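You operate a simulated robot arm through the tools that you are given. There is no shell and no other tool. Be economical: measure what you need, move in short steps, check, and stop when the job is done.

You are at the controls of a simulated robot arm. One attempt, no reset.

Task
Put the blue bag in box 27, close it and save line 27 on the key pad.

It is judged by the outcome, as a careful person would: the job done as asked, and still so three seconds after it is handed in. It fails if anything else is knocked over, pushed out of place, dropped, spilled or broken.

Robot
A 5-joint arm with a two-finger parallel gripper, fixed in place. Base frame: the origin is at the foot of the arm, x ahead of it, y to its left, z up; the work surface is at about z = 0. Readings come in cm, rad, newtons and seconds.
With the tool pointing down near the work surface it reaches from about 26 to 68 cm from the base axis. Its first joint turns from -1.152 to 1.152 rad. The tool tilts only in the upright plane through the base axis and itself; it spins freely about its own axis. Payload 2.9 kg.
The tool frame sits at the grasp point between the pads (the TCP): z along the fingers, y along the line on which they close. The tips reach 3 cm beyond it. The gripper opens to 11 cm. The fingers are 2 cm wide and 1 cm thick; the gripper's body (4.8 by 11.2 cm) begins 5.5 cm behind the TCP.
Orientation is that of the tool frame in the base frame, as [roll, pitch, yaw] about the fixed x, y, z axes, in that order (R = Rz(yaw) Ry(pitch) Rx(roll)). With the fingers straight down and closing along the base's y, the tool's x points along the base's -x, its y along +y and its z along -z.

Tools
- The arm moves only by the tool send_rows. Its argument "deltas" is a list of rows, each a list of 7 numbers: the gripper command, from -1 (fully open) to 1 (shut), values between in proportion, then the shift along the tool's x, y, z in cm, then the turn, a rotation vector about the tool's x, y, z in rad. In form: [[fingers, tx, ty, tz, ax, ay, az], ...]. A call has 1 to 20 rows; each row is the pose to reach, as a shift and turn from the pose commanded when the call began, along the tool's axes at that moment. A row lasts 0.2 s, in which the tool goes at most 5 cm and 0.15 rad; a call with a longer step from one row to the next is refused whole, and so is a gripper value outside its range. A pose out of reach is approached as far as the arm can. The call stops where the force on the tool passes 40 N (or 10 N more than at its start, if that is more) or the arm is blocked; 0.2 s more then pass. The fingers move at their own pace (about 10.8 cm/s each) and stop on an object; they squeeze with about 22 N. The grip force told is the motor's: it shows also when the fingers shut on nothing. Time passes only in rows, and 0.2 s behind the last, so rows that repeat a pose let the fingers close. The reply holds the time, the measured pose of the TCP, the force on the tool along the base axes, the opening and the grip force, in the units named above and with some noise, with the torque about the TCP (base axes, N m) and any sound that the robot's microphone picked up.
- Cameras (640 x 400 px; columns grow to the right, rows downward): "scene" is fixed at [5.02, -47.66, 60.85]; the picture's right is [0.49, -0.87, 0.00], its down [-0.57, -0.32, -0.76] and it looks along [0.66, 0.37, -0.65] (base axes); focal length 276 px, centre (320, 200). "wrist" rides on the gripper at [7.2, 1.7, -10.3] in the tool frame; the picture's right is [-0.23, 0.97, 0.00], its down [-0.76, -0.18, -0.62] and it looks along [-0.61, -0.14, 0.78] (tool axes); focal length 222 px, centre (320, 200). There is no depth. A picture from a camera that has moved, and an enlarged one, comes with that camera's place and axes in the base frame and with its lens. The place of the scene camera against the robot may be out by one fixed shift of up to 1.8 cm in any direction.
- get_image(camera): a new picture of that camera. The clock stands still meanwhile.
- zoom(camera, box): a new picture of the part [left, top, right, bottom] of that camera's present view, enlarged. The clock stands still meanwhile.
- sign_off(): hands the job in; it is judged then, once.

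Work in short steps. Places have to be worked out from the pictures, the camera data and where the tool is seen: move nearer, look again, correct. Check each grasp and each placing, and mend what went wrong. Open the gripper and draw the arm clear of the work before you hand the job in, unless the task says otherwise; then end with one line.

The tools are called after "Call:" as a command line: name --pt "numbers of a row" for each row, then --argument value for the rest, lists and objects as JSON in quotes. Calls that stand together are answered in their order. send_rows: Moves the arm, as the interface text tells. Its arguments: {"type":"object","properties":{"deltas":{"type":"array"}},"required":["deltas"]} The other tools are called the same way: get_image (camera) takes a picture; zoom (camera, box) takes an enlarged picture of a part of a camera's view; sign_off () hands the job in.

At the start:

```text
time: 0.0
ee_pos: [49.96, -8.47, 30.67]
ee_rot: [3.141, 0.001, 3.141]
wrist_force: [0.7, 0.9, 0.2]
ft_torque: [0.02, 0.03, -0.01]
opening: 11.02
finger_force: 0.0
```

scene: 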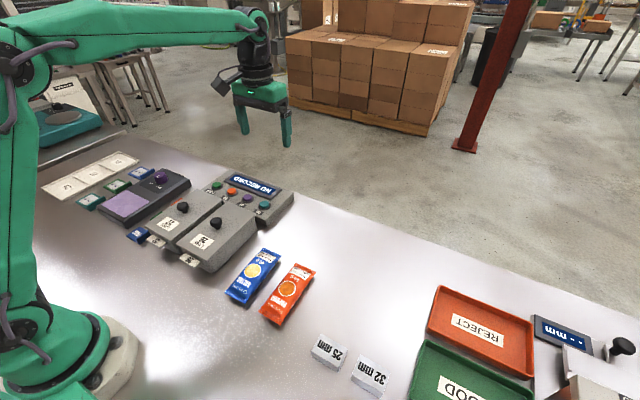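
wrist: 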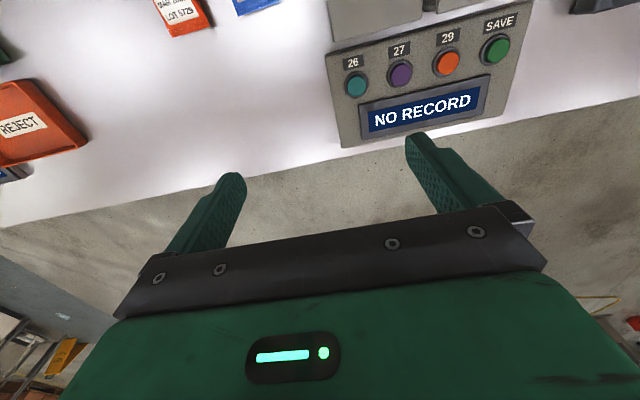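

I'll look closer at the boxes, key pad and bags.

Call:
zoom --camera "scene" --box '[120, 160, 320, 285]'

Call:
zoom --camera "scene" --box '[200, 230, 340, 330]'

Call:
zoom --camera "scene" --box '[30, 130, 200, 240]'

```text
3.20 times, centred on (220, 222) of scene
camera zoom: at [5.02, -47.66, 60.85], right [0.49, -0.87, 0.0], down [-0.57, -0.32, -0.76], along [0.66, 0.37, -0.65], focal length 884 px, centre (640, 128)
```

zoom: 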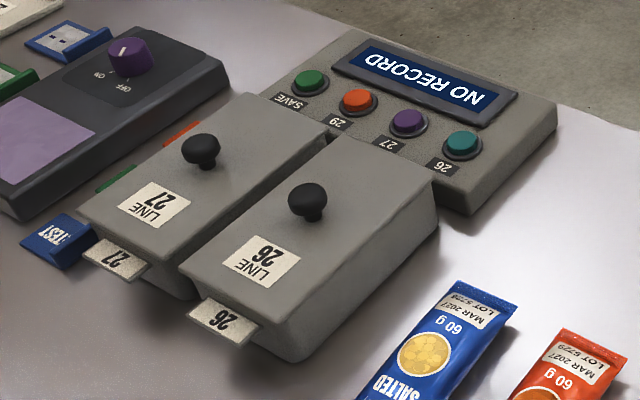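

```text
4.00 times, centred on (270, 280) of scene
camera zoom: at [5.02, -47.66, 60.85], right [0.49, -0.87, 0.0], down [-0.57, -0.32, -0.76], along [0.66, 0.37, -0.65], focal length 1105 px, centre (520, -120)
```

zoom: 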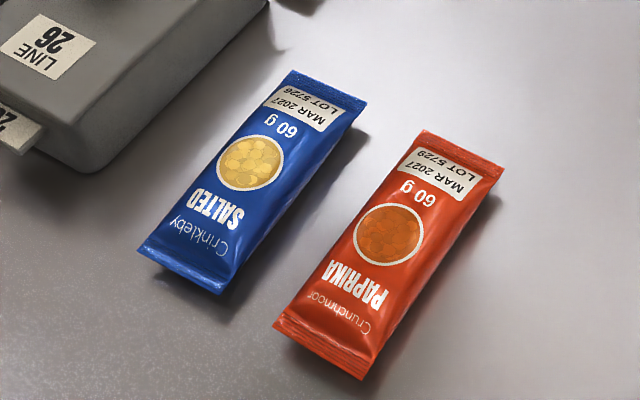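

```text
3.64 times, centred on (115, 185) of scene
camera zoom: at [5.02, -47.66, 60.85], right [0.49, -0.87, 0.0], down [-0.57, -0.32, -0.76], along [0.66, 0.37, -0.65], focal length 1005 px, centre (1066, 254)
```

zoom: 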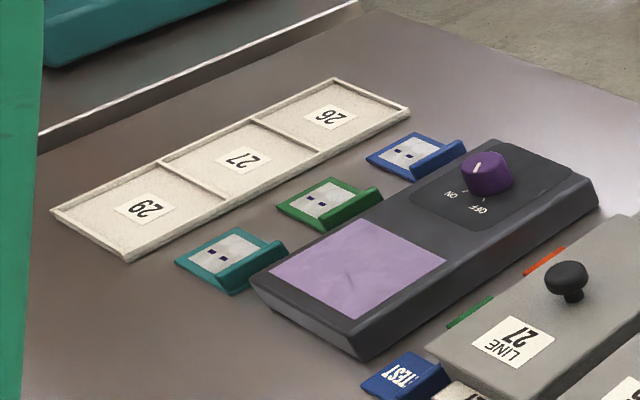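

Bags and boxes lie lengthwise along x; box 27's knob is near (37,15), blue bag near (32,-13). I move the arm back and left, staying high, to view the boxes with the wrist camera.

Call:
send_rows --pt "-1 3 3 0 0 0 0" --pt "-1 6 6 0 0 0 0" --pt "-1 9 9 0 0 0 0" --pt "-1 12 12 0 0 0 0" --pt "-1 15 15 0 0 0 0" --pt "-1 18 18 0 0 0 0" --pt "-1 20 21 0 0 0 0" --pt "-1 20 21 0 0 0 0"

Call:
get_image --camera "wrist"

Call:
get_image --camera "scene"

```text
time: 1.8
ee_pos: [30.02, 12.47, 30.7]
ee_rot: [-3.141, 0.002, 3.141]
wrist_force: [-0.2, 1.0, 0.1]
ft_torque: [0.01, -0.02, 0.02]
opening: 11.0
finger_force: 0.1
```

```text
taken
camera wrist: at [22.76, 14.18, 41.02], right [0.23, 0.97, 0.0], down [0.76, -0.18, 0.62], along [0.61, -0.14, -0.78], focal length 222 px, centre (320, 200)
```

wrist: 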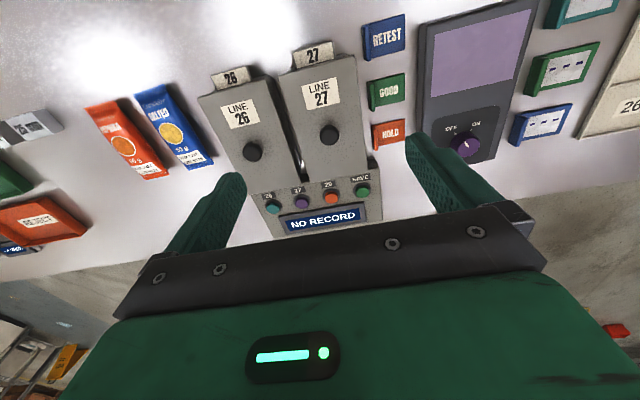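

```text
taken
```

scene: 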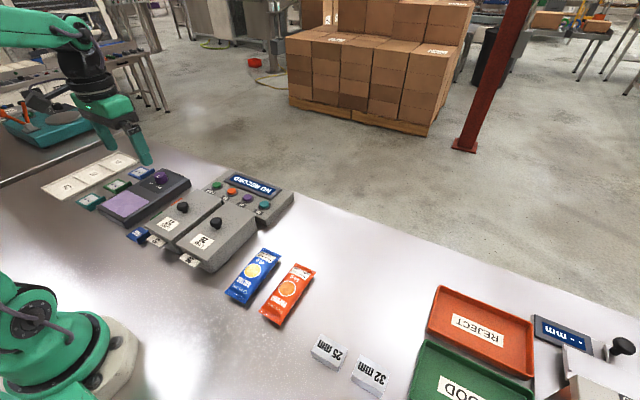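

The wrist view shows both boxes from above. I zoom in on the details.

Call:
zoom --camera "wrist" --box '[190, 30, 430, 180]'

Call:
zoom --camera "wrist" --box '[70, 60, 230, 190]'

Call:
zoom --camera "wrist" --box '[240, 150, 400, 250]'

```text
2.67 times, centred on (310, 105) of wrist
camera zoom: at [22.76, 14.18, 41.02], right [0.23, 0.97, 0.0], down [0.76, -0.18, 0.62], along [0.61, -0.14, -0.78], focal length 592 px, centre (347, 453)
```

zoom: 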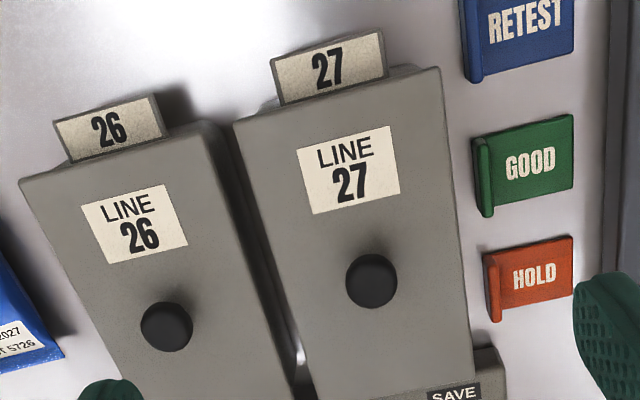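

```text
3.08 times, centred on (150, 125) of wrist
camera zoom: at [22.76, 14.18, 41.02], right [0.23, 0.97, 0.0], down [0.76, -0.18, 0.62], along [0.61, -0.14, -0.78], focal length 684 px, centre (843, 431)
```

zoom: 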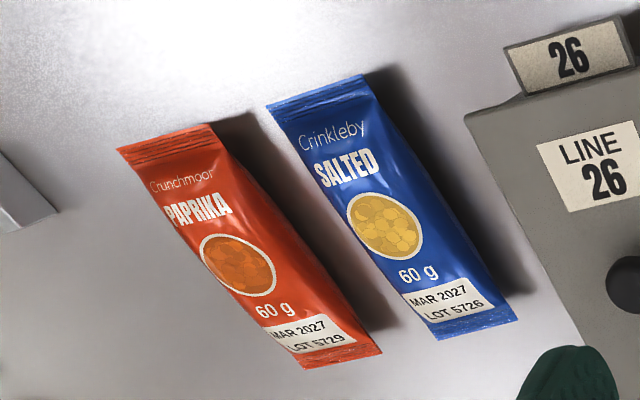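

```text
4.00 times, centred on (320, 200) of wrist
camera zoom: at [22.76, 14.18, 41.02], right [0.23, 0.97, 0.0], down [0.76, -0.18, 0.62], along [0.61, -0.14, -0.78], focal length 888 px, centre (320, 200)
```

zoom: 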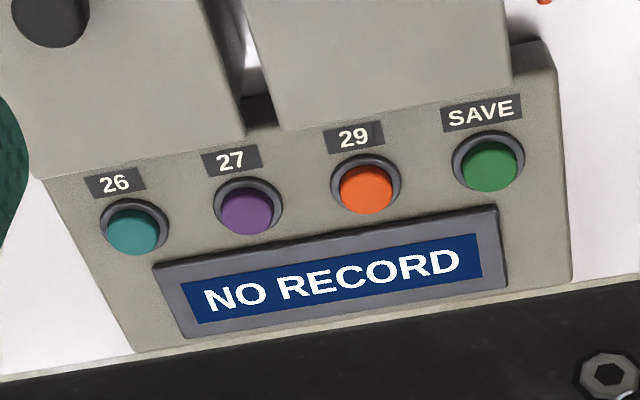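

Need to know how the lid opens; zooming from the scene camera.

Call:
zoom --camera "scene" --box '[140, 185, 260, 275]'

Call:
zoom --camera "scene" --box '[170, 190, 230, 235]'

Call:
zoom --camera "scene" --box '[125, 220, 205, 275]'

```text
4.44 times, centred on (200, 230) of scene
camera zoom: at [5.02, -47.66, 60.85], right [0.49, -0.87, 0.0], down [-0.57, -0.32, -0.76], along [0.66, 0.37, -0.65], focal length 1228 px, centre (853, 67)
```

zoom: 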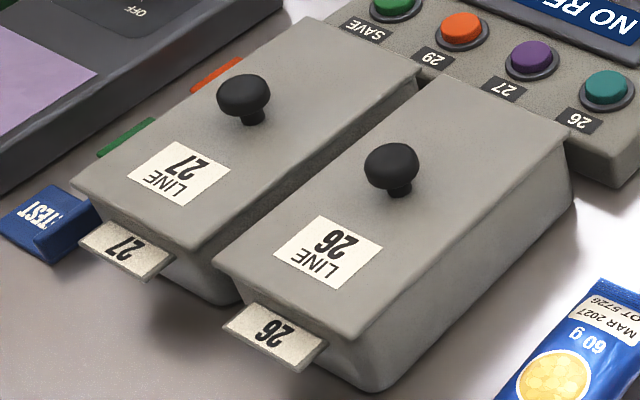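

```text
8.89 times, centred on (200, 212) of scene
camera zoom: at [5.02, -47.66, 60.85], right [0.49, -0.87, 0.0], down [-0.57, -0.32, -0.76], along [0.66, 0.37, -0.65], focal length 2456 px, centre (1387, 89)
```

zoom: 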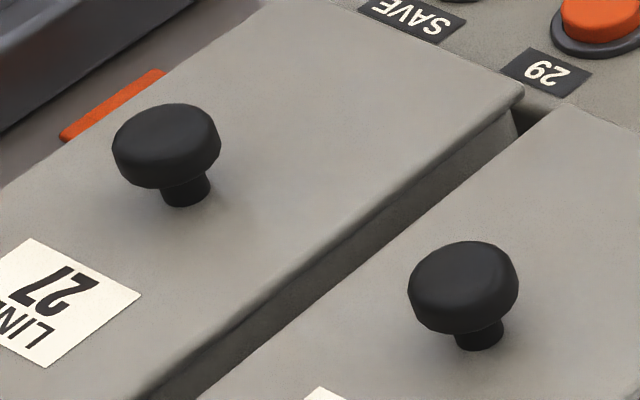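

```text
7.27 times, centred on (165, 248) of scene
camera zoom: at [5.02, -47.66, 60.85], right [0.49, -0.87, 0.0], down [-0.57, -0.32, -0.76], along [0.66, 0.37, -0.65], focal length 2009 px, centre (1447, -146)
```

zoom: 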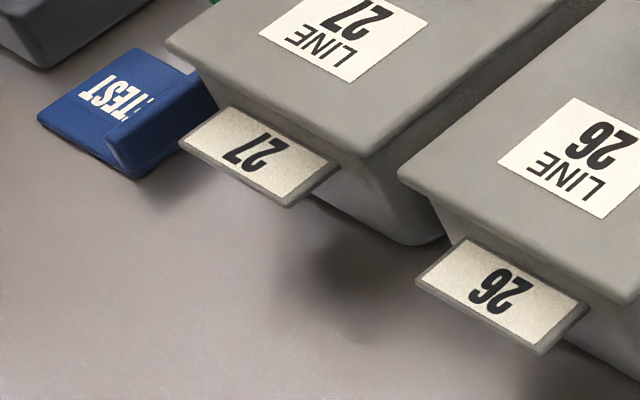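

The lids overhang and have a knob but no hinge, so they lift off. Box 27's lid seems about 10.4×18 cm centred near (36,12.5), knob top about z≈9–10. I move above it at z=18 and look again to refine.

Call:
send_rows --pt "-1 -2 0 3.5 0 0 0" --pt "-1 -4 0 7 0 0 0" --pt "-1 -6.1 0 10.5 0 0 0" --pt "-1 -6.1 0 12.7 0 0 0" --pt "-1 -6.1 0 12.7 0 0 0"

Call:
get_image --camera "wrist"

Call:
get_image --camera "scene"

```text
time: 3.0
ee_pos: [35.78, 12.76, 18.06]
ee_rot: [3.141, 0.001, 3.142]
wrist_force: [0.0, -0.3, -0.1]
ft_torque: [0.0, -0.01, 0.01]
opening: 10.98
finger_force: 0.1
```

```text
taken
camera wrist: at [28.69, 14.42, 28.36], right [0.23, 0.97, 0.0], down [0.76, -0.18, 0.62], along [0.61, -0.14, -0.78], focal length 222 px, centre (320, 200)
```

wrist: 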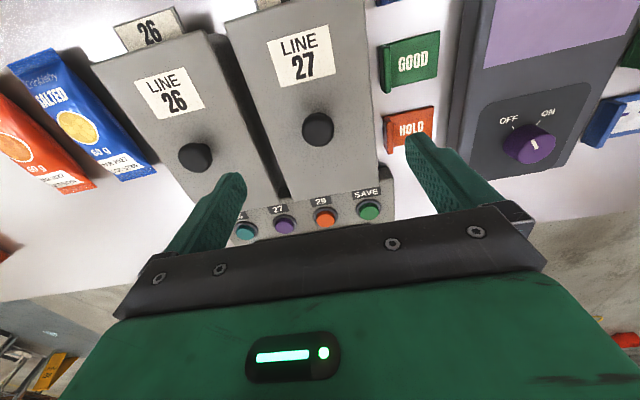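

```text
taken
```

scene: 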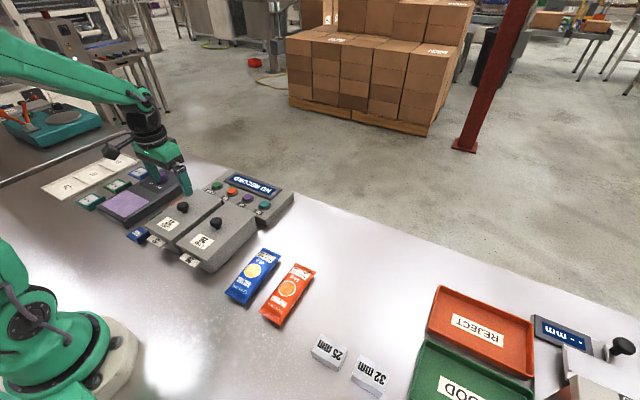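

Knob is centred between the fingers. I zoom the scene to measure height via fingertip reference.

Call:
zoom --camera "scene" --box '[120, 130, 240, 220]'

Call:
zoom --camera "wrist" --box '[220, 0, 420, 125]'

```text
4.44 times, centred on (180, 175) of scene
camera zoom: at [5.03, -47.66, 60.85], right [0.49, -0.87, 0.0], down [-0.57, -0.32, -0.76], along [0.66, 0.37, -0.65], focal length 1228 px, centre (942, 311)
```

zoom: 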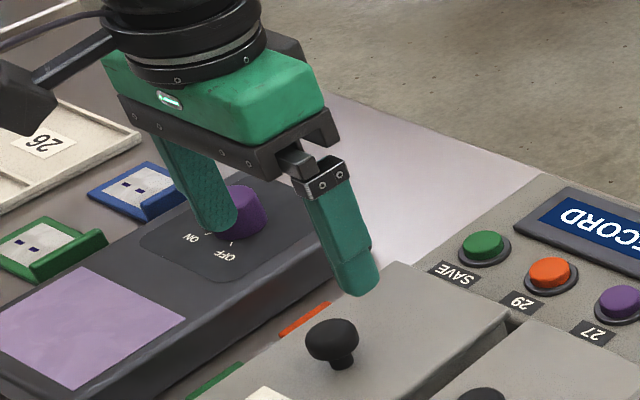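

```text
3.20 times, centred on (320, 62) of wrist
camera zoom: at [28.69, 14.42, 28.36], right [0.23, 0.97, 0.0], down [0.76, -0.18, 0.62], along [0.61, -0.14, -0.78], focal length 711 px, centre (320, 640)
```

zoom: 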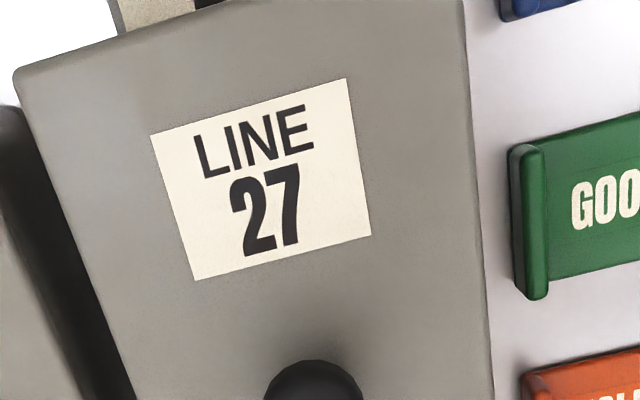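

Calibrating with the fingertips: knob at about (36.3,12.5), head top z≈8.5. I descend to TCP z≈9.8 first and look.

Call:
send_rows --pt "-1 -0.4 -0.25 3 0 0 0" --pt "-1 -0.4 -0.25 6 0 0 0" --pt "-1 -0.4 -0.25 8.2 0 0 0" --pt "-1 -0.4 -0.25 8.2 0 0 0"

Call:
get_image --camera "wrist"

Call:
zoom --camera "scene" --box '[120, 150, 240, 240]'

```text
time: 4.0
ee_pos: [36.51, 12.54, 9.78]
ee_rot: [3.142, 0.001, 3.141]
wrist_force: [-0.1, 0.7, 0.2]
ft_torque: [-0.02, 0.02, -0.03]
opening: 11.01
finger_force: 0.0
```

```text
taken
camera wrist: at [29.38, 14.3, 20.12], right [0.23, 0.97, 0.0], down [0.76, -0.18, 0.62], along [0.61, -0.14, -0.78], focal length 222 px, centre (320, 200)
```

wrist: 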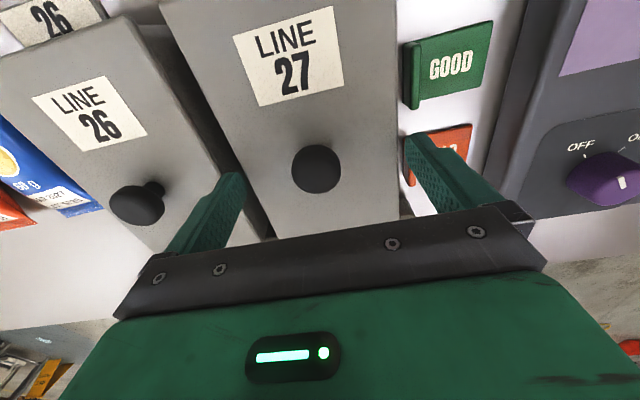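

```text
4.44 times, centred on (180, 195) of scene
camera zoom: at [5.02, -47.66, 60.85], right [0.49, -0.87, 0.0], down [-0.57, -0.32, -0.76], along [0.66, 0.37, -0.65], focal length 1228 px, centre (942, 222)
```

zoom: 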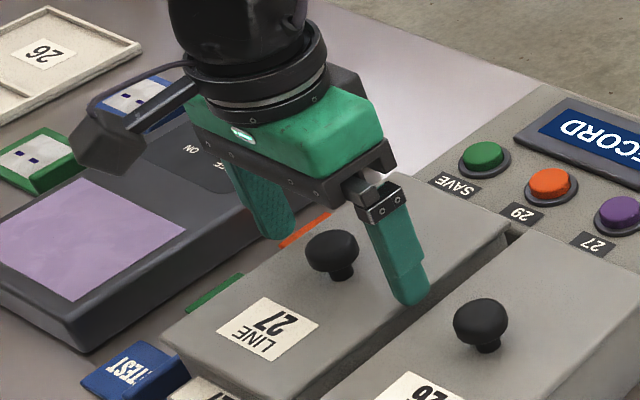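

The knob is aligned, just ~0.3 cm nearer the base. I half-close the fingers, then descend slightly and look again.

Call:
send_rows --pt "0.1 0.3 0 0 0 0 0" --pt "0.1 0.3 0 0 0 0 0" --pt "0.1 0.3 0 0.4 0 0 0" --pt "0.1 0.3 0 0.8 0 0 0" --pt "0.1 0.3 0 0.8 0 0 0"

Call:
get_image --camera "wrist"

Call:
zoom --camera "scene" --box '[150, 180, 230, 240]'

```text
time: 4.9
ee_pos: [36.26, 12.55, 9.61]
ee_rot: [-3.141, 0.002, 3.141]
wrist_force: [-2.7, -1.1, 6.8]
ft_torque: [-0.08, 0.12, 0.0]
opening: 4.95
finger_force: 0.0
stopped in row 4: the force on the tool passed its limit at 52 N (the readings are from after the stop); the commanded pose is now the measured one
```

```text
taken
camera wrist: at [29.07, 14.25, 19.88], right [0.23, 0.97, 0.0], down [0.76, -0.18, 0.62], along [0.61, -0.14, -0.78], focal length 222 px, centre (320, 200)
```

wrist: 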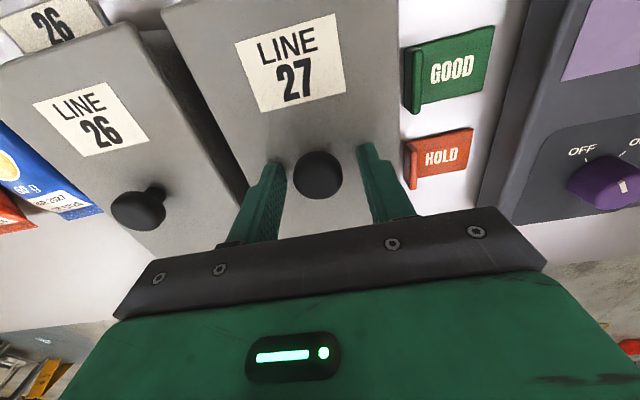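

```text
6.67 times, centred on (190, 210) of scene
camera zoom: at [5.02, -47.66, 60.85], right [0.49, -0.87, 0.0], down [-0.57, -0.32, -0.76], along [0.66, 0.37, -0.65], focal length 1842 px, centre (1187, 133)
```

zoom: 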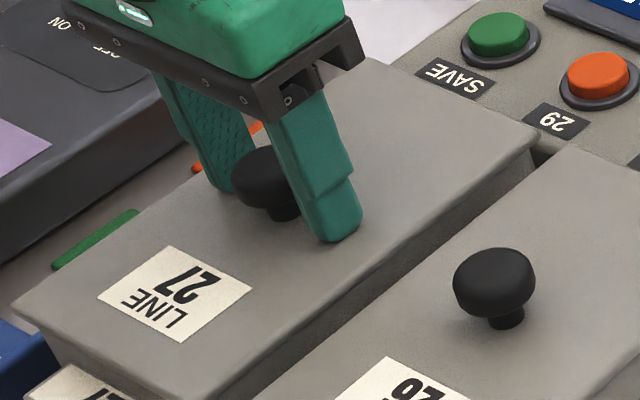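

The tips touched the lid at TCP z≈9.6, so the lid top is z≈6.5. I lift 0.3 cm off and close on the knob.

Call:
send_rows --pt "0.1 0.2 0 -0.3 0 0 0" --pt "1 0.2 0 -0.3 0 0 0" --pt "1 0.2 0 -0.3 0 0 0" --pt "1 0.2 0 -0.3 0 0 0" --pt "1 0.2 0 -0.3 0 0 0"

Call:
get_image --camera "wrist"

```text
time: 6.1
ee_pos: [36.01, 12.64, 9.9]
ee_rot: [3.141, 0.0, 3.14]
wrist_force: [-0.1, -0.6, 0.6]
ft_torque: [-0.03, 0.01, 0.0]
opening: 2.89
finger_force: 21.1
heard: snap
```

```text
taken
camera wrist: at [28.92, 14.26, 20.18], right [0.23, 0.97, 0.0], down [0.76, -0.18, 0.62], along [0.61, -0.14, -0.78], focal length 222 px, centre (320, 200)
```

wrist: 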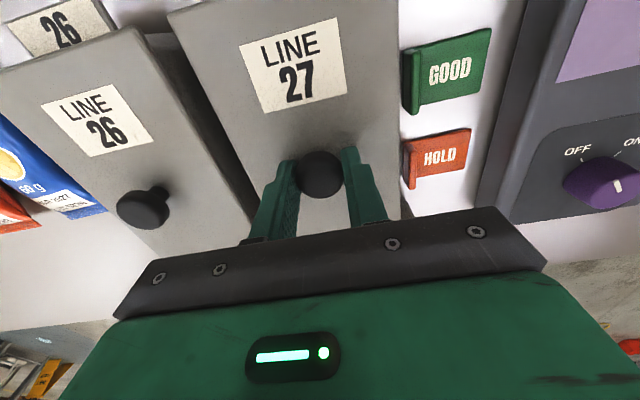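

Knob gripped (2.9 cm) and a snap was heard, perhaps the lid's catch. I lift gently 2 cm straight up.

Call:
send_rows --pt "1 0 0 -0.5 0 0 0" --pt "1 0 0 -1 0 0 0" --pt "1 0 0 -1.5 0 0 0" --pt "1 0 0 -2 0 0 0" --pt "1 0 0 -2 0 0 0"

Call:
get_image --camera "wrist"

Call:
zoom --camera "scene" --box '[110, 150, 270, 270]'

```text
time: 7.3
ee_pos: [36.02, 12.63, 11.92]
ee_rot: [3.141, 0.001, 3.14]
wrist_force: [0.8, 0.0, -0.6]
ft_torque: [0.03, 0.0, 0.03]
opening: 2.86
finger_force: 22.2
```

```text
taken
camera wrist: at [28.88, 14.23, 22.21], right [0.23, 0.97, 0.0], down [0.76, -0.18, 0.62], along [0.61, -0.14, -0.78], focal length 222 px, centre (320, 200)
```

wrist: 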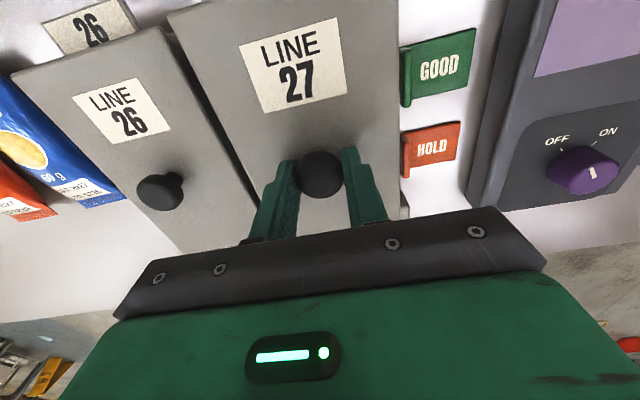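

```text
3.33 times, centred on (190, 210) of scene
camera zoom: at [5.02, -47.66, 60.85], right [0.49, -0.87, 0.0], down [-0.57, -0.32, -0.76], along [0.66, 0.37, -0.65], focal length 921 px, centre (753, 167)
```

zoom: 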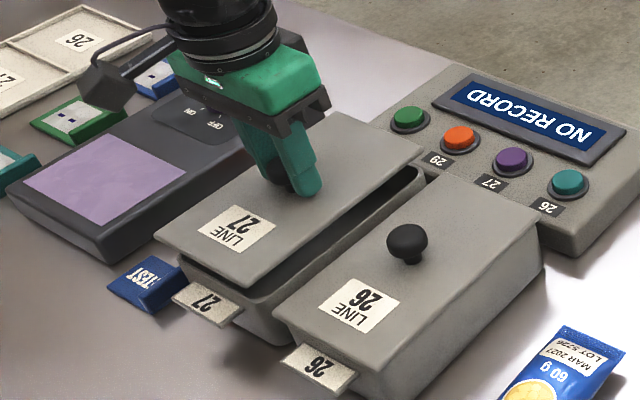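

The lid is free. I lift to z≈22 and carry it to the empty patch of table near (44,-37).

Call:
send_rows --pt "1 0 0 -3 0 0 0" --pt "1 0 0 -6 0 0 0" --pt "1 0 0 -9 0 0 0" --pt "1 -0.5 -3 -10 0 0 0" --pt "1 -1 -7 -10 0 0 0" --pt "1 -1.8 -11 -10 0 0 0" --pt "1 -2.5 -15 -10 0 0 0" --pt "1 -3.2 -19 -10 0 0 0" --pt "1 -4 -23 -10 0 0 0" --pt "1 -4.7 -27 -10 0 0 0" --pt "1 -5.4 -31 -10 0 0 0" --pt "1 -6 -35 -10 0 0 0" --pt "1 -6.6 -39 -10 0 0 0" --pt "1 -7.2 -43 -10 0 0 0" --pt "1 -7.6 -46 -10 0 0 0" --pt "1 -8 -48.5 -10 0 0 0" --pt "1 -8 -49.6 -10 0 0 0" --pt "1 -8 -49.6 -10 0 0 0"

Call:
get_image --camera "wrist"

Call:
get_image --camera "scene"

```text
time: 11.1
ee_pos: [44.15, -36.99, 21.61]
ee_rot: [3.14, 0.001, 3.141]
wrist_force: [-0.3, 0.0, -0.8]
ft_torque: [-0.01, 0.01, -0.03]
opening: 2.9
finger_force: 22.0
```

```text
taken
camera wrist: at [37.05, -35.35, 32.07], right [0.23, 0.97, 0.0], down [0.76, -0.18, 0.62], along [0.61, -0.14, -0.78], focal length 222 px, centre (320, 200)
```

wrist: 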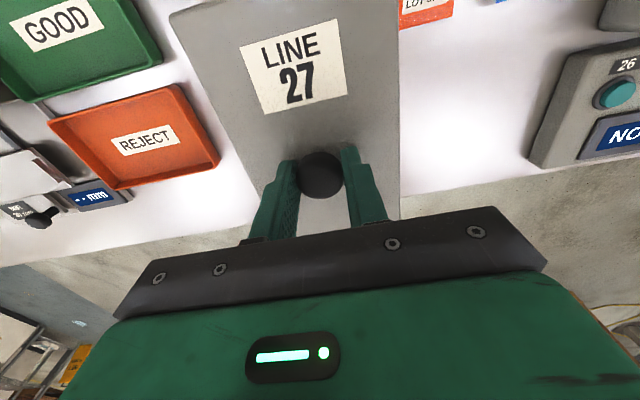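

```text
taken
```

scene: 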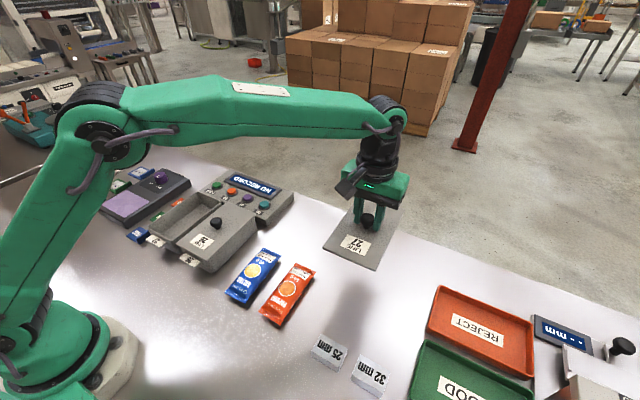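

The lid is level and the spot below is clear. I lower it to about z=5.5, then creep down to contact.

Call:
send_rows --pt "1 0 0 4 0 0 0" --pt "1 0 0 8 0 0 0" --pt "1 0 0 12 0 0 0" --pt "1 0 0 15 0 0 0" --pt "1 0 0 15.7 0 0 0" --pt "1 0 0 15.7 0 0 0"

Call:
zoom --camera "scene" --box '[280, 200, 440, 320]'

```text
time: 12.5
ee_pos: [44.1, -37.3, 5.88]
ee_rot: [3.141, -0.001, 3.141]
wrist_force: [-0.1, -0.1, -0.6]
ft_torque: [0.0, -0.01, 0.01]
opening: 2.9
finger_force: 22.5
```

```text
3.33 times, centred on (360, 260) of scene
camera zoom: at [5.02, -47.66, 60.85], right [0.49, -0.87, 0.0], down [-0.57, -0.32, -0.76], along [0.66, 0.37, -0.65], focal length 921 px, centre (187, 0)
```

zoom: 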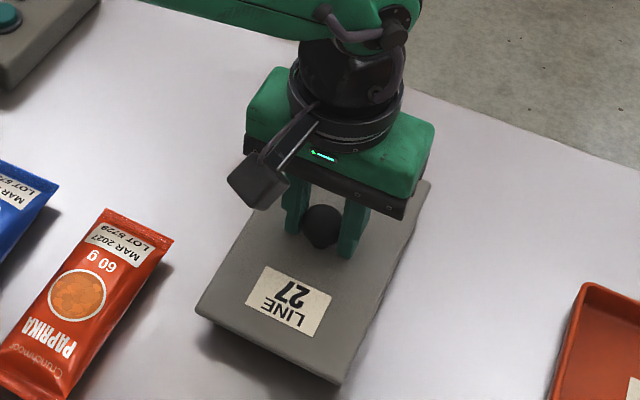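

Clear all round; creeping down in 0.2 cm steps.

Call:
send_rows --pt "1 0 0 0.3 0 0 0" --pt "1 0 0 0.6 0 0 0" --pt "1 0 0 0.9 0 0 0" --pt "1 0 0 1.2 0 0 0" --pt "1 0 0 1.4 0 0 0" --pt "1 0 0 1.6 0 0 0" --pt "1 0 0 1.8 0 0 0" --pt "1 0 0 2.0 0 0 0"

```text
time: 14.3
ee_pos: [44.16, -37.23, 4.33]
ee_rot: [-3.138, 0.004, -3.141]
wrist_force: [-5.4, 8.5, 28.0]
ft_torque: [0.21, 0.13, -0.01]
opening: 2.88
finger_force: 21.8
```

Contact: the lid is down with TCP at z≈4.3. I relax the press, open the fingers and rise straight up.

Call:
send_rows --pt "1 0 0 -0.35 0 0 0" --pt "0 0 0 -0.35 0 0 0" --pt "0 0 0 -0.35 0 0 0" --pt "0 0 0 -3 0 0 0" --pt "0 0 0 -7 0 0 0" --pt "-1 0 0 -11 0 0 0" --pt "-1 0 0 -15 0 0 0" --pt "-1 0 0 -18 0 0 0" --pt "-1 0 0 -18 0 0 0"

Call:
get_image --camera "wrist"

Call:
get_image --camera "scene"

```text
time: 16.3
ee_pos: [44.1, -37.19, 22.11]
ee_rot: [3.141, -0.001, 3.141]
wrist_force: [0.2, -0.3, -0.4]
ft_torque: [-0.01, 0.01, -0.01]
opening: 10.98
finger_force: 0.2
```

```text
taken
camera wrist: at [36.95, -35.57, 32.55], right [0.23, 0.97, 0.0], down [0.76, -0.18, 0.62], along [0.61, -0.14, -0.78], focal length 222 px, centre (320, 200)
```

wrist: 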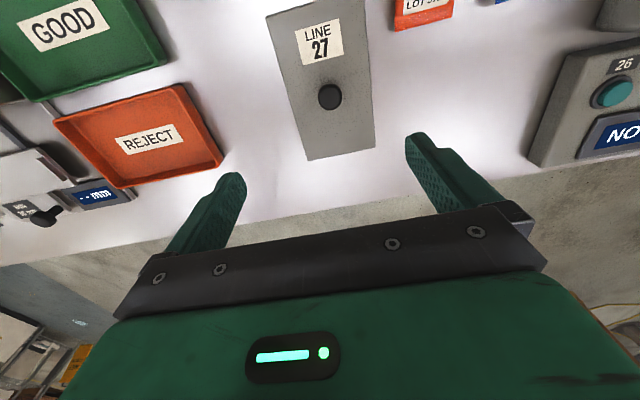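

```text
taken
```

scene: 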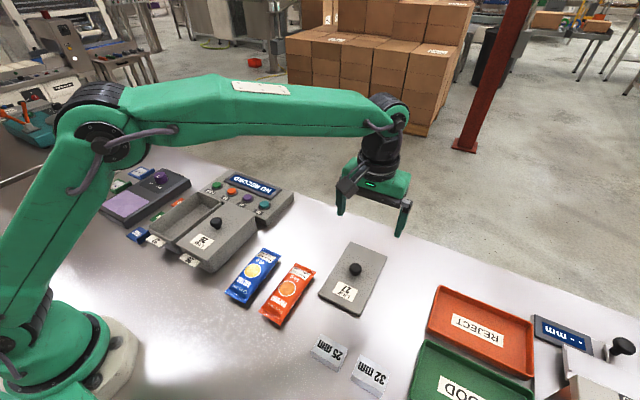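

The lid rests flat at (44.1,-37.2). Next I go above the blue bag, estimated centre (32.2,-15.2), at z≈15 to look.

Call:
send_rows --pt "-1 2 4 0 0 0 0" --pt "-1 4 8 0 0 0 0" --pt "-1 6 12 0 0 0 0" --pt "-1 8 16 1 0 0 0" --pt "-1 10 19 3 0 0 0" --pt "-1 11.9 22 5 0 0 0" --pt "-1 11.9 22 7 0 0 0" --pt "-1 11.9 22 7 0 0 0"

Call:
get_image --camera "wrist"

Call:
zoom --camera "scene" --box '[110, 160, 310, 310]'

```text
time: 18.1
ee_pos: [32.16, -15.06, 15.09]
ee_rot: [-3.141, 0.002, 3.141]
wrist_force: [-0.2, 0.3, -0.4]
ft_torque: [-0.01, 0.0, -0.03]
opening: 11.01
finger_force: 0.1
```

```text
taken
camera wrist: at [24.96, -13.26, 25.46], right [0.23, 0.97, 0.0], down [0.76, -0.18, 0.62], along [0.61, -0.14, -0.78], focal length 222 px, centre (320, 200)
```

wrist: 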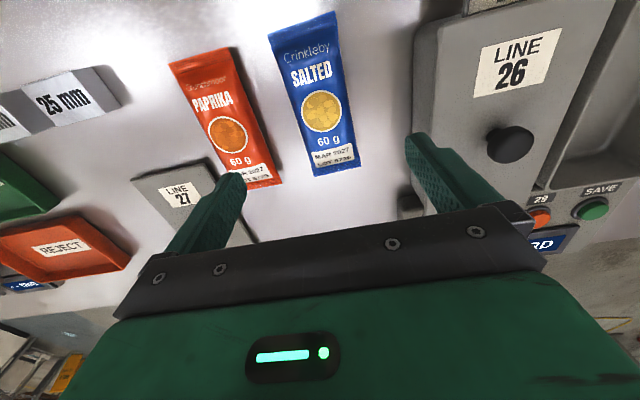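

```text
2.67 times, centred on (210, 235) of scene
camera zoom: at [5.02, -47.66, 60.85], right [0.49, -0.87, 0.0], down [-0.57, -0.32, -0.76], along [0.66, 0.37, -0.65], focal length 737 px, centre (613, 107)
```

zoom: 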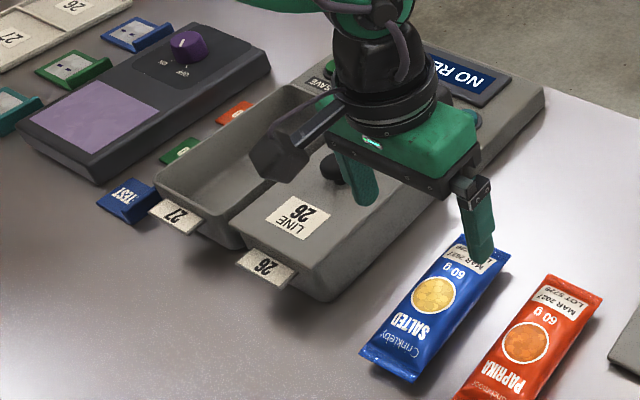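

Blue bag centre ≈(32.4,-14.8), ~6.3 cm wide, aligned with x; ~3–4 cm gap to the red bag. I set the opening to 8 cm and descend with tips just above the table.

Call:
send_rows --pt "-0.455 -0.25 0.3 2 0 0 0" --pt "-0.455 -0.25 0.3 5 0 0 0" --pt "-0.455 -0.25 0.3 7.5 0 0 0" --pt "-0.455 -0.25 0.3 7.5 0 0 0"

Call:
get_image --camera "wrist"

Call:
zoom --camera "scene" --box '[180, 200, 340, 320]'

```text
time: 19.1
ee_pos: [32.3, -14.54, 7.68]
ee_rot: [-3.141, 0.003, 3.141]
wrist_force: [0.0, 0.3, -0.6]
ft_torque: [0.01, -0.03, 0.02]
opening: 8.02
finger_force: 0.0
```

```text
taken
camera wrist: at [25.05, -12.85, 17.94], right [0.23, 0.97, 0.0], down [0.76, -0.18, 0.62], along [0.61, -0.14, -0.78], focal length 222 px, centre (320, 200)
```

wrist: 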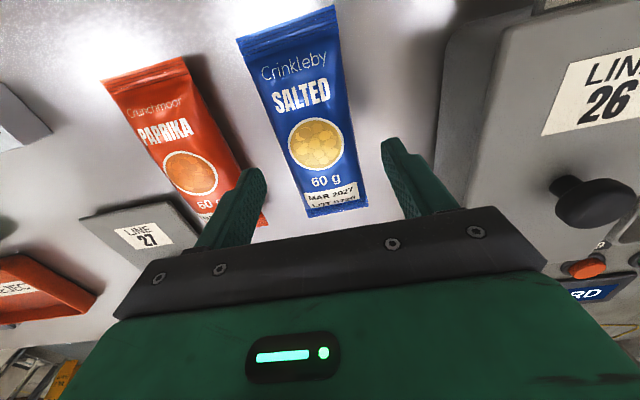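

```text
3.33 times, centred on (260, 260) of scene
camera zoom: at [5.02, -47.66, 60.85], right [0.49, -0.87, 0.0], down [-0.57, -0.32, -0.76], along [0.66, 0.37, -0.65], focal length 921 px, centre (520, 0)
```

zoom: 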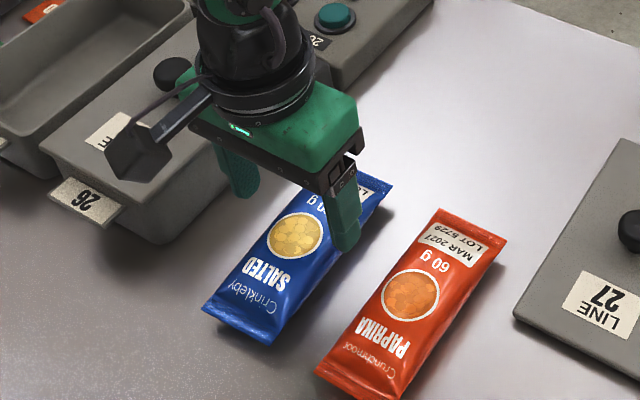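

Bag is centred between the fingers. Descending to TCP z≈3.5 and closing.

Call:
send_rows --pt "-0.455 0 0 2 0 0 0" --pt "-0.455 0 0 3.6 0 0 0" --pt "-0.455 0 0 4.2 0 0 0" --pt "-0.455 0 0 4.2 0 0 0" --pt "1 0 0 4.2 0 0 0" --pt "1 0 0 4.2 0 0 0" --pt "1 0 0 4.2 0 0 0" --pt "1 0 0 4.2 0 0 0"

Call:
get_image --camera "wrist"

Call:
zoom --camera "scene" --box '[180, 200, 340, 320]'

```text
time: 20.9
ee_pos: [32.49, -14.82, 3.17]
ee_rot: [3.141, 0.002, 3.141]
wrist_force: [-0.1, 0.2, -0.9]
ft_torque: [0.0, 0.01, 0.0]
opening: 5.93
finger_force: 21.7
```

```text
taken
camera wrist: at [25.23, -13.12, 13.64], right [0.23, 0.97, 0.0], down [0.76, -0.18, 0.62], along [0.61, -0.14, -0.78], focal length 222 px, centre (320, 200)
```

wrist: 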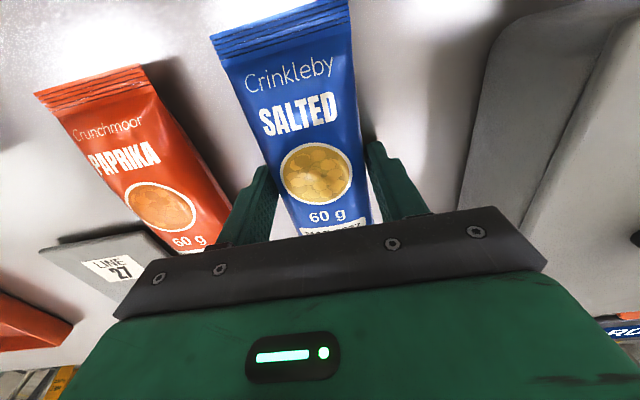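

```text
3.33 times, centred on (260, 260) of scene
camera zoom: at [5.02, -47.66, 60.85], right [0.49, -0.87, 0.0], down [-0.57, -0.32, -0.76], along [0.66, 0.37, -0.65], focal length 921 px, centre (520, 0)
```

zoom: 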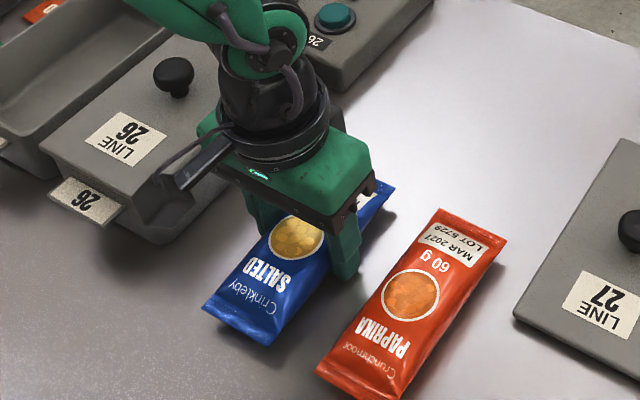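

Gripped at 5.9 cm. Lift straight up to z≈10 first, checking.

Call:
send_rows --pt "1 0 0 -1 0 0 0" --pt "1 0 0 -3 0 0 0" --pt "1 0 0 -6 0 0 0" --pt "1 0 0 -10 0 0 0" --pt "1 0 0 -14 0 0 0" --pt "1 0 0 -17 0 0 0" --pt "1 0 0 -17 0 0 0"

Call:
get_image --camera "wrist"

Call:
get_image --camera "scene"

```text
time: 22.5
ee_pos: [32.37, -14.81, 20.37]
ee_rot: [3.14, 0.001, 3.141]
wrist_force: [0.0, 0.6, -0.4]
ft_torque: [0.01, -0.02, 0.02]
opening: 5.93
finger_force: 22.2
```

```text
taken
camera wrist: at [25.19, -13.17, 30.77], right [0.23, 0.97, 0.0], down [0.76, -0.18, 0.62], along [0.61, -0.14, -0.78], focal length 222 px, centre (320, 200)
```

wrist: 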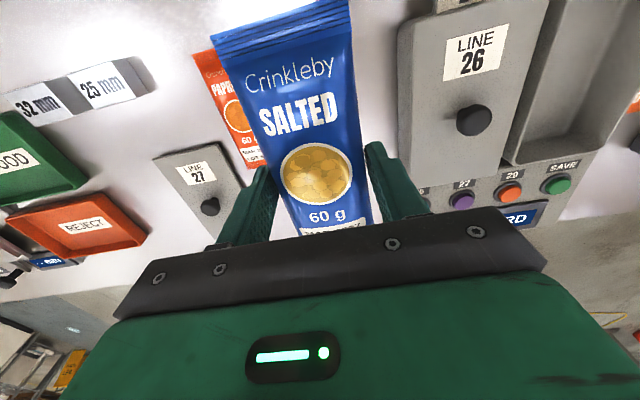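

```text
taken
```

scene: 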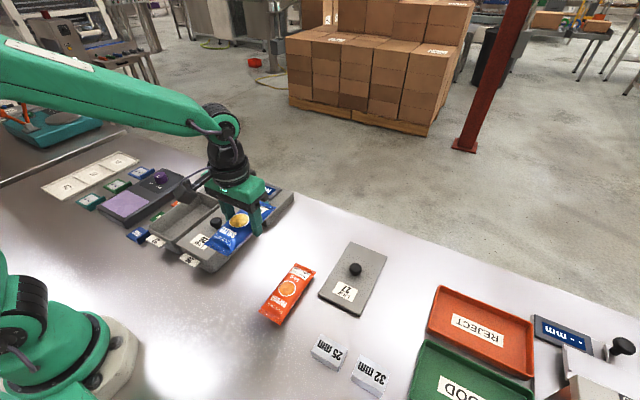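

Held level. Moving over box 27 (36.1,12.6) at z≈20.

Call:
send_rows --pt "1 -0.5 4 0 0 0 0" --pt "1 -1 8 0 0 0 0" --pt "1 -1.5 12 0 0 0 0" --pt "1 -2 16 0 0 0 0" --pt "1 -2.7 20 0 0 0 0" --pt "1 -3.3 24 0 0 0 0" --pt "1 -3.7 27.4 0 0 0 0" --pt "1 -3.7 27.4 0 0 0 0"

Call:
get_image --camera "wrist"

Call:
zoom --camera "scene" --box '[110, 140, 270, 260]'

```text
time: 24.3
ee_pos: [36.04, 12.86, 20.25]
ee_rot: [3.141, 0.001, -3.141]
wrist_force: [0.7, 0.2, -0.7]
ft_torque: [0.01, 0.03, 0.02]
opening: 5.92
finger_force: 22.5
```

```text
taken
camera wrist: at [28.79, 14.58, 30.55], right [0.23, 0.97, 0.0], down [0.76, -0.18, 0.62], along [0.61, -0.14, -0.78], focal length 222 px, centre (320, 200)
```

wrist: 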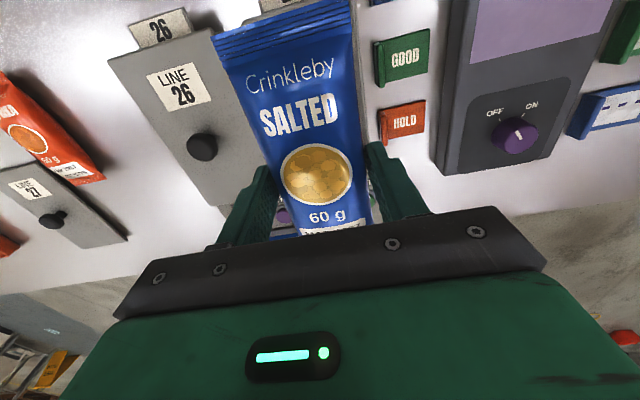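

```text
3.33 times, centred on (190, 200) of scene
camera zoom: at [5.03, -47.66, 60.85], right [0.49, -0.87, 0.0], down [-0.57, -0.32, -0.76], along [0.66, 0.37, -0.65], focal length 921 px, centre (753, 200)
```

zoom: 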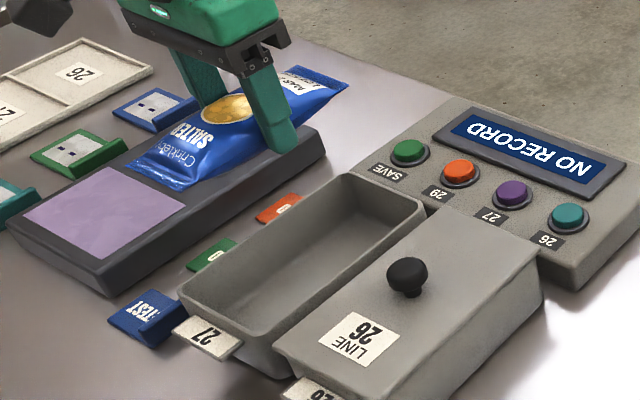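

Rim measured at about x 27.3–44.6, centre (36,12.5). I lower the bag to just above the rim (TCP≈9.9) and check alignment.

Call:
send_rows --pt "1 0 -0.25 4 0 0 0" --pt "1 0 -0.25 8 0 0 0" --pt "1 0 -0.25 10.3 0 0 0" --pt "1 0 -0.25 10.3 0 0 0"

Call:
get_image --camera "wrist"

Call:
zoom --camera "scene" --box '[130, 170, 250, 260]'

```text
time: 25.3
ee_pos: [35.71, 12.46, 9.99]
ee_rot: [-3.141, 0.0, 3.141]
wrist_force: [-0.4, -0.5, 0.1]
ft_torque: [0.01, -0.01, -0.04]
opening: 5.91
finger_force: 22.7
```

```text
taken
camera wrist: at [28.56, 14.11, 20.37], right [0.23, 0.97, 0.0], down [0.76, -0.18, 0.62], along [0.61, -0.14, -0.78], focal length 222 px, centre (320, 200)
```

wrist: 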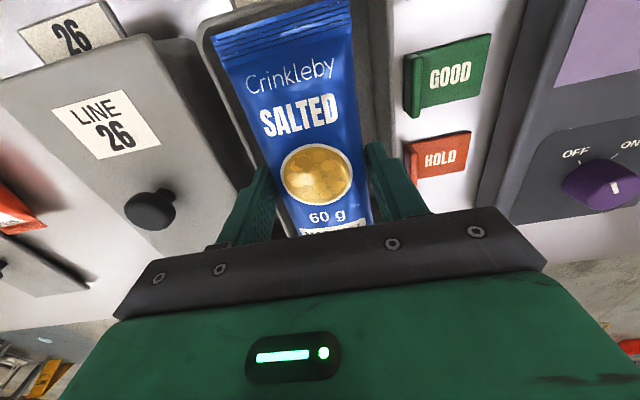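

```text
4.44 times, centred on (190, 215) of scene
camera zoom: at [5.03, -47.66, 60.85], right [0.49, -0.87, 0.0], down [-0.57, -0.32, -0.76], along [0.66, 0.37, -0.65], focal length 1228 px, centre (898, 133)
```

zoom: 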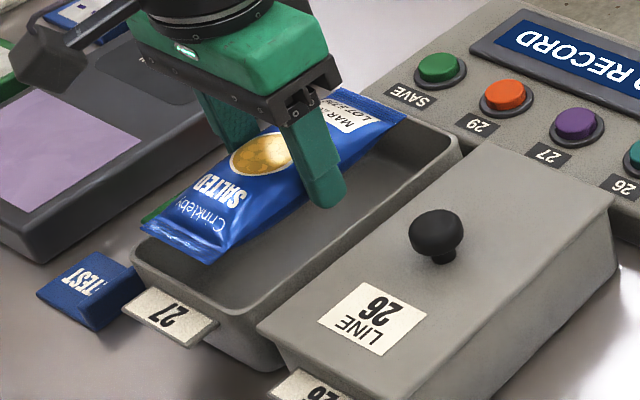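

Zooming the wrist view to compare bag and rim.

Call:
zoom --camera "wrist" --box '[180, 0, 420, 200]'

```text
2.00 times, centred on (300, 100) of wrist
camera zoom: at [28.56, 14.11, 20.37], right [0.23, 0.97, 0.0], down [0.76, -0.18, 0.62], along [0.61, -0.14, -0.78], focal length 444 px, centre (360, 400)
```

zoom: 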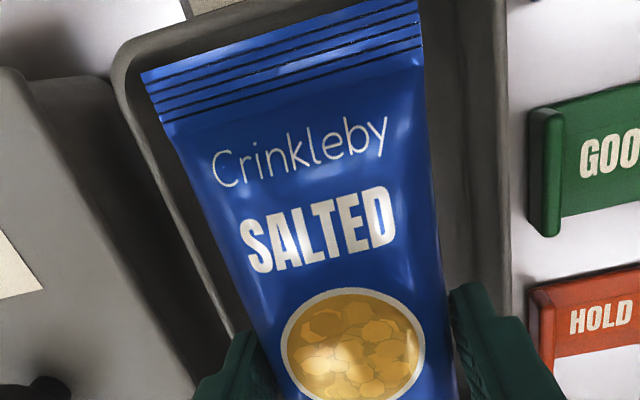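

Relative to the rim, the bag needs about +0.3 cm in x and +0.35 in y. I shift, then lower inside the rim, force-guarded.

Call:
send_rows --pt "1 -0.3 0.3 0 0 0 0" --pt "1 -0.3 0.3 0.6 0 0 0" --pt "1 -0.3 0.3 1.2 0 0 0" --pt "1 -0.3 0.3 1.8 0 0 0" --pt "1 -0.3 0.3 2.4 0 0 0" --pt "1 -0.3 0.3 2.8 0 0 0" --pt "1 -0.3 0.3 2.8 0 0 0"

Call:
zoom --camera "wrist" --box '[180, 0, 420, 200]'

Call:
zoom --camera "scene" --box '[130, 170, 250, 260]'

```text
time: 26.9
ee_pos: [36.34, 12.78, 7.16]
ee_rot: [3.141, 0.002, -3.14]
wrist_force: [0.3, 0.0, -0.2]
ft_torque: [0.01, -0.01, 0.0]
opening: 5.92
finger_force: 22.2
```

```text
2.00 times, centred on (300, 100) of wrist
camera zoom: at [29.17, 14.43, 17.61], right [0.23, 0.97, 0.0], down [0.76, -0.18, 0.62], along [0.61, -0.14, -0.78], focal length 444 px, centre (360, 400)
```

zoom: 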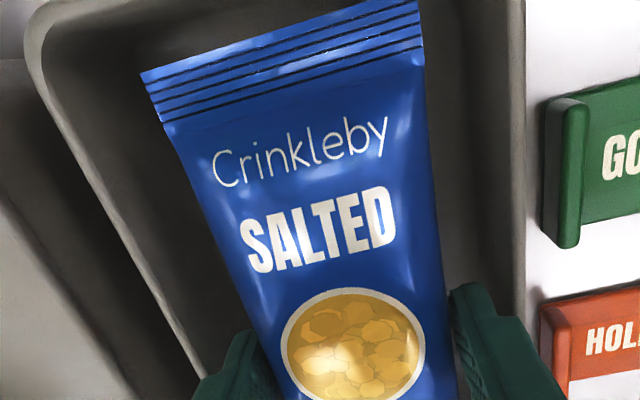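

```text
4.44 times, centred on (190, 215) of scene
camera zoom: at [5.02, -47.66, 60.85], right [0.49, -0.87, 0.0], down [-0.57, -0.32, -0.76], along [0.66, 0.37, -0.65], focal length 1228 px, centre (898, 133)
```

zoom: 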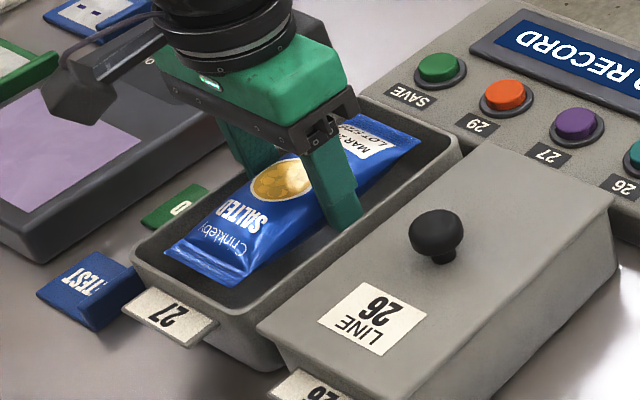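

The bag is inside the rim with room around. Lowering another 2.3 cm, guarded.

Call:
send_rows --pt "1 0 0 0.6 0 0 0" --pt "1 0 0 1.2 0 0 0" --pt "1 0 0 1.6 0 0 0" --pt "1 0 0 2.0 0 0 0" --pt "1 0 0 2.3 0 0 0" --pt "1 0 0 2.3 0 0 0"

Call:
zoom --camera "wrist" --box '[180, 0, 420, 200]'

```text
time: 28.3
ee_pos: [36.47, 12.64, 4.89]
ee_rot: [3.141, 0.001, 3.14]
wrist_force: [-0.8, 0.2, -0.7]
ft_torque: [0.02, 0.03, -0.01]
opening: 5.89
finger_force: 22.2
```

```text
2.00 times, centred on (300, 100) of wrist
camera zoom: at [29.34, 14.37, 15.25], right [0.23, 0.97, 0.0], down [0.76, -0.18, 0.62], along [0.61, -0.14, -0.78], focal length 444 px, centre (360, 400)
```

zoom: 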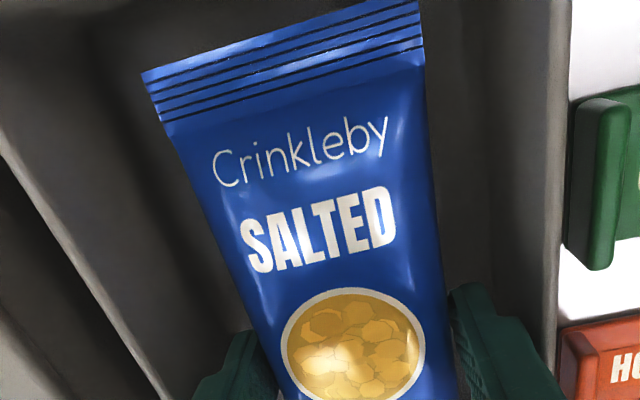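

Nearly on the floor with no contact. I release a little (opening ≈6.8 cm) and rise straight up.

Call:
send_rows --pt "-0.22 0 0 0 0 0 0" --pt "-0.22 0 0 0 0 0 0" --pt "-0.22 0 0 0 0 0 0" --pt "-0.22 0 0 -1 0 0 0" --pt "-0.22 0 0 -3 0 0 0" --pt "-0.22 0 0 -6 0 0 0" --pt "-0.22 0 0 -10 0 0 0" --pt "-0.22 0 0 -14 0 0 0" --pt "-0.22 0 0 -17 0 0 0" --pt "-0.22 0 0 -17 0 0 0"

Call:
get_image --camera "wrist"

Call:
zoom --camera "scene" --box '[110, 150, 270, 270]'

```text
time: 30.5
ee_pos: [36.24, 12.58, 22.25]
ee_rot: [3.141, 0.002, 3.141]
wrist_force: [0.2, -0.1, 0.1]
ft_torque: [0.02, -0.03, 0.0]
opening: 6.72
finger_force: 0.0
```

```text
taken
camera wrist: at [29.15, 14.23, 32.59], right [0.23, 0.97, 0.0], down [0.76, -0.18, 0.62], along [0.61, -0.14, -0.78], focal length 222 px, centre (320, 200)
```

wrist: 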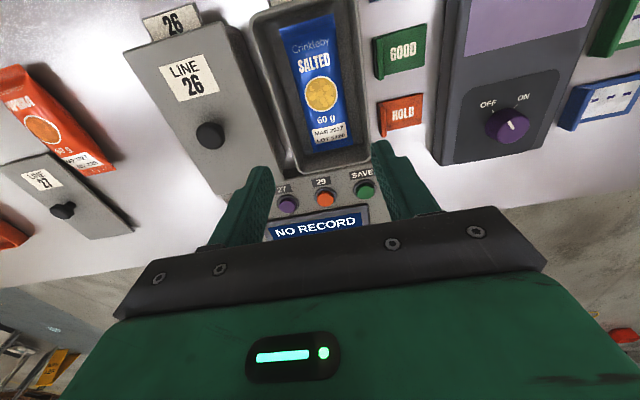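

```text
3.33 times, centred on (190, 210) of scene
camera zoom: at [5.02, -47.66, 60.85], right [0.49, -0.87, 0.0], down [-0.57, -0.32, -0.76], along [0.66, 0.37, -0.65], focal length 921 px, centre (753, 167)
```

zoom: 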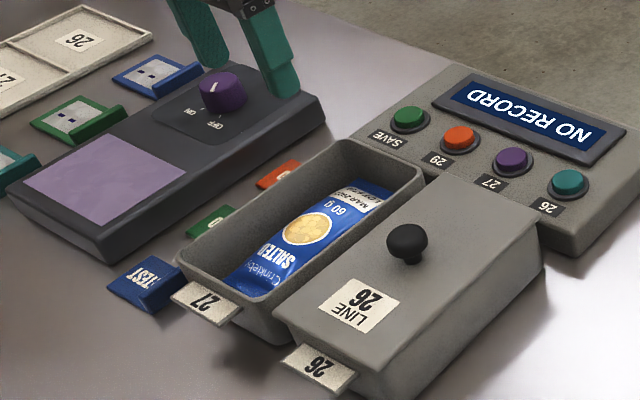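

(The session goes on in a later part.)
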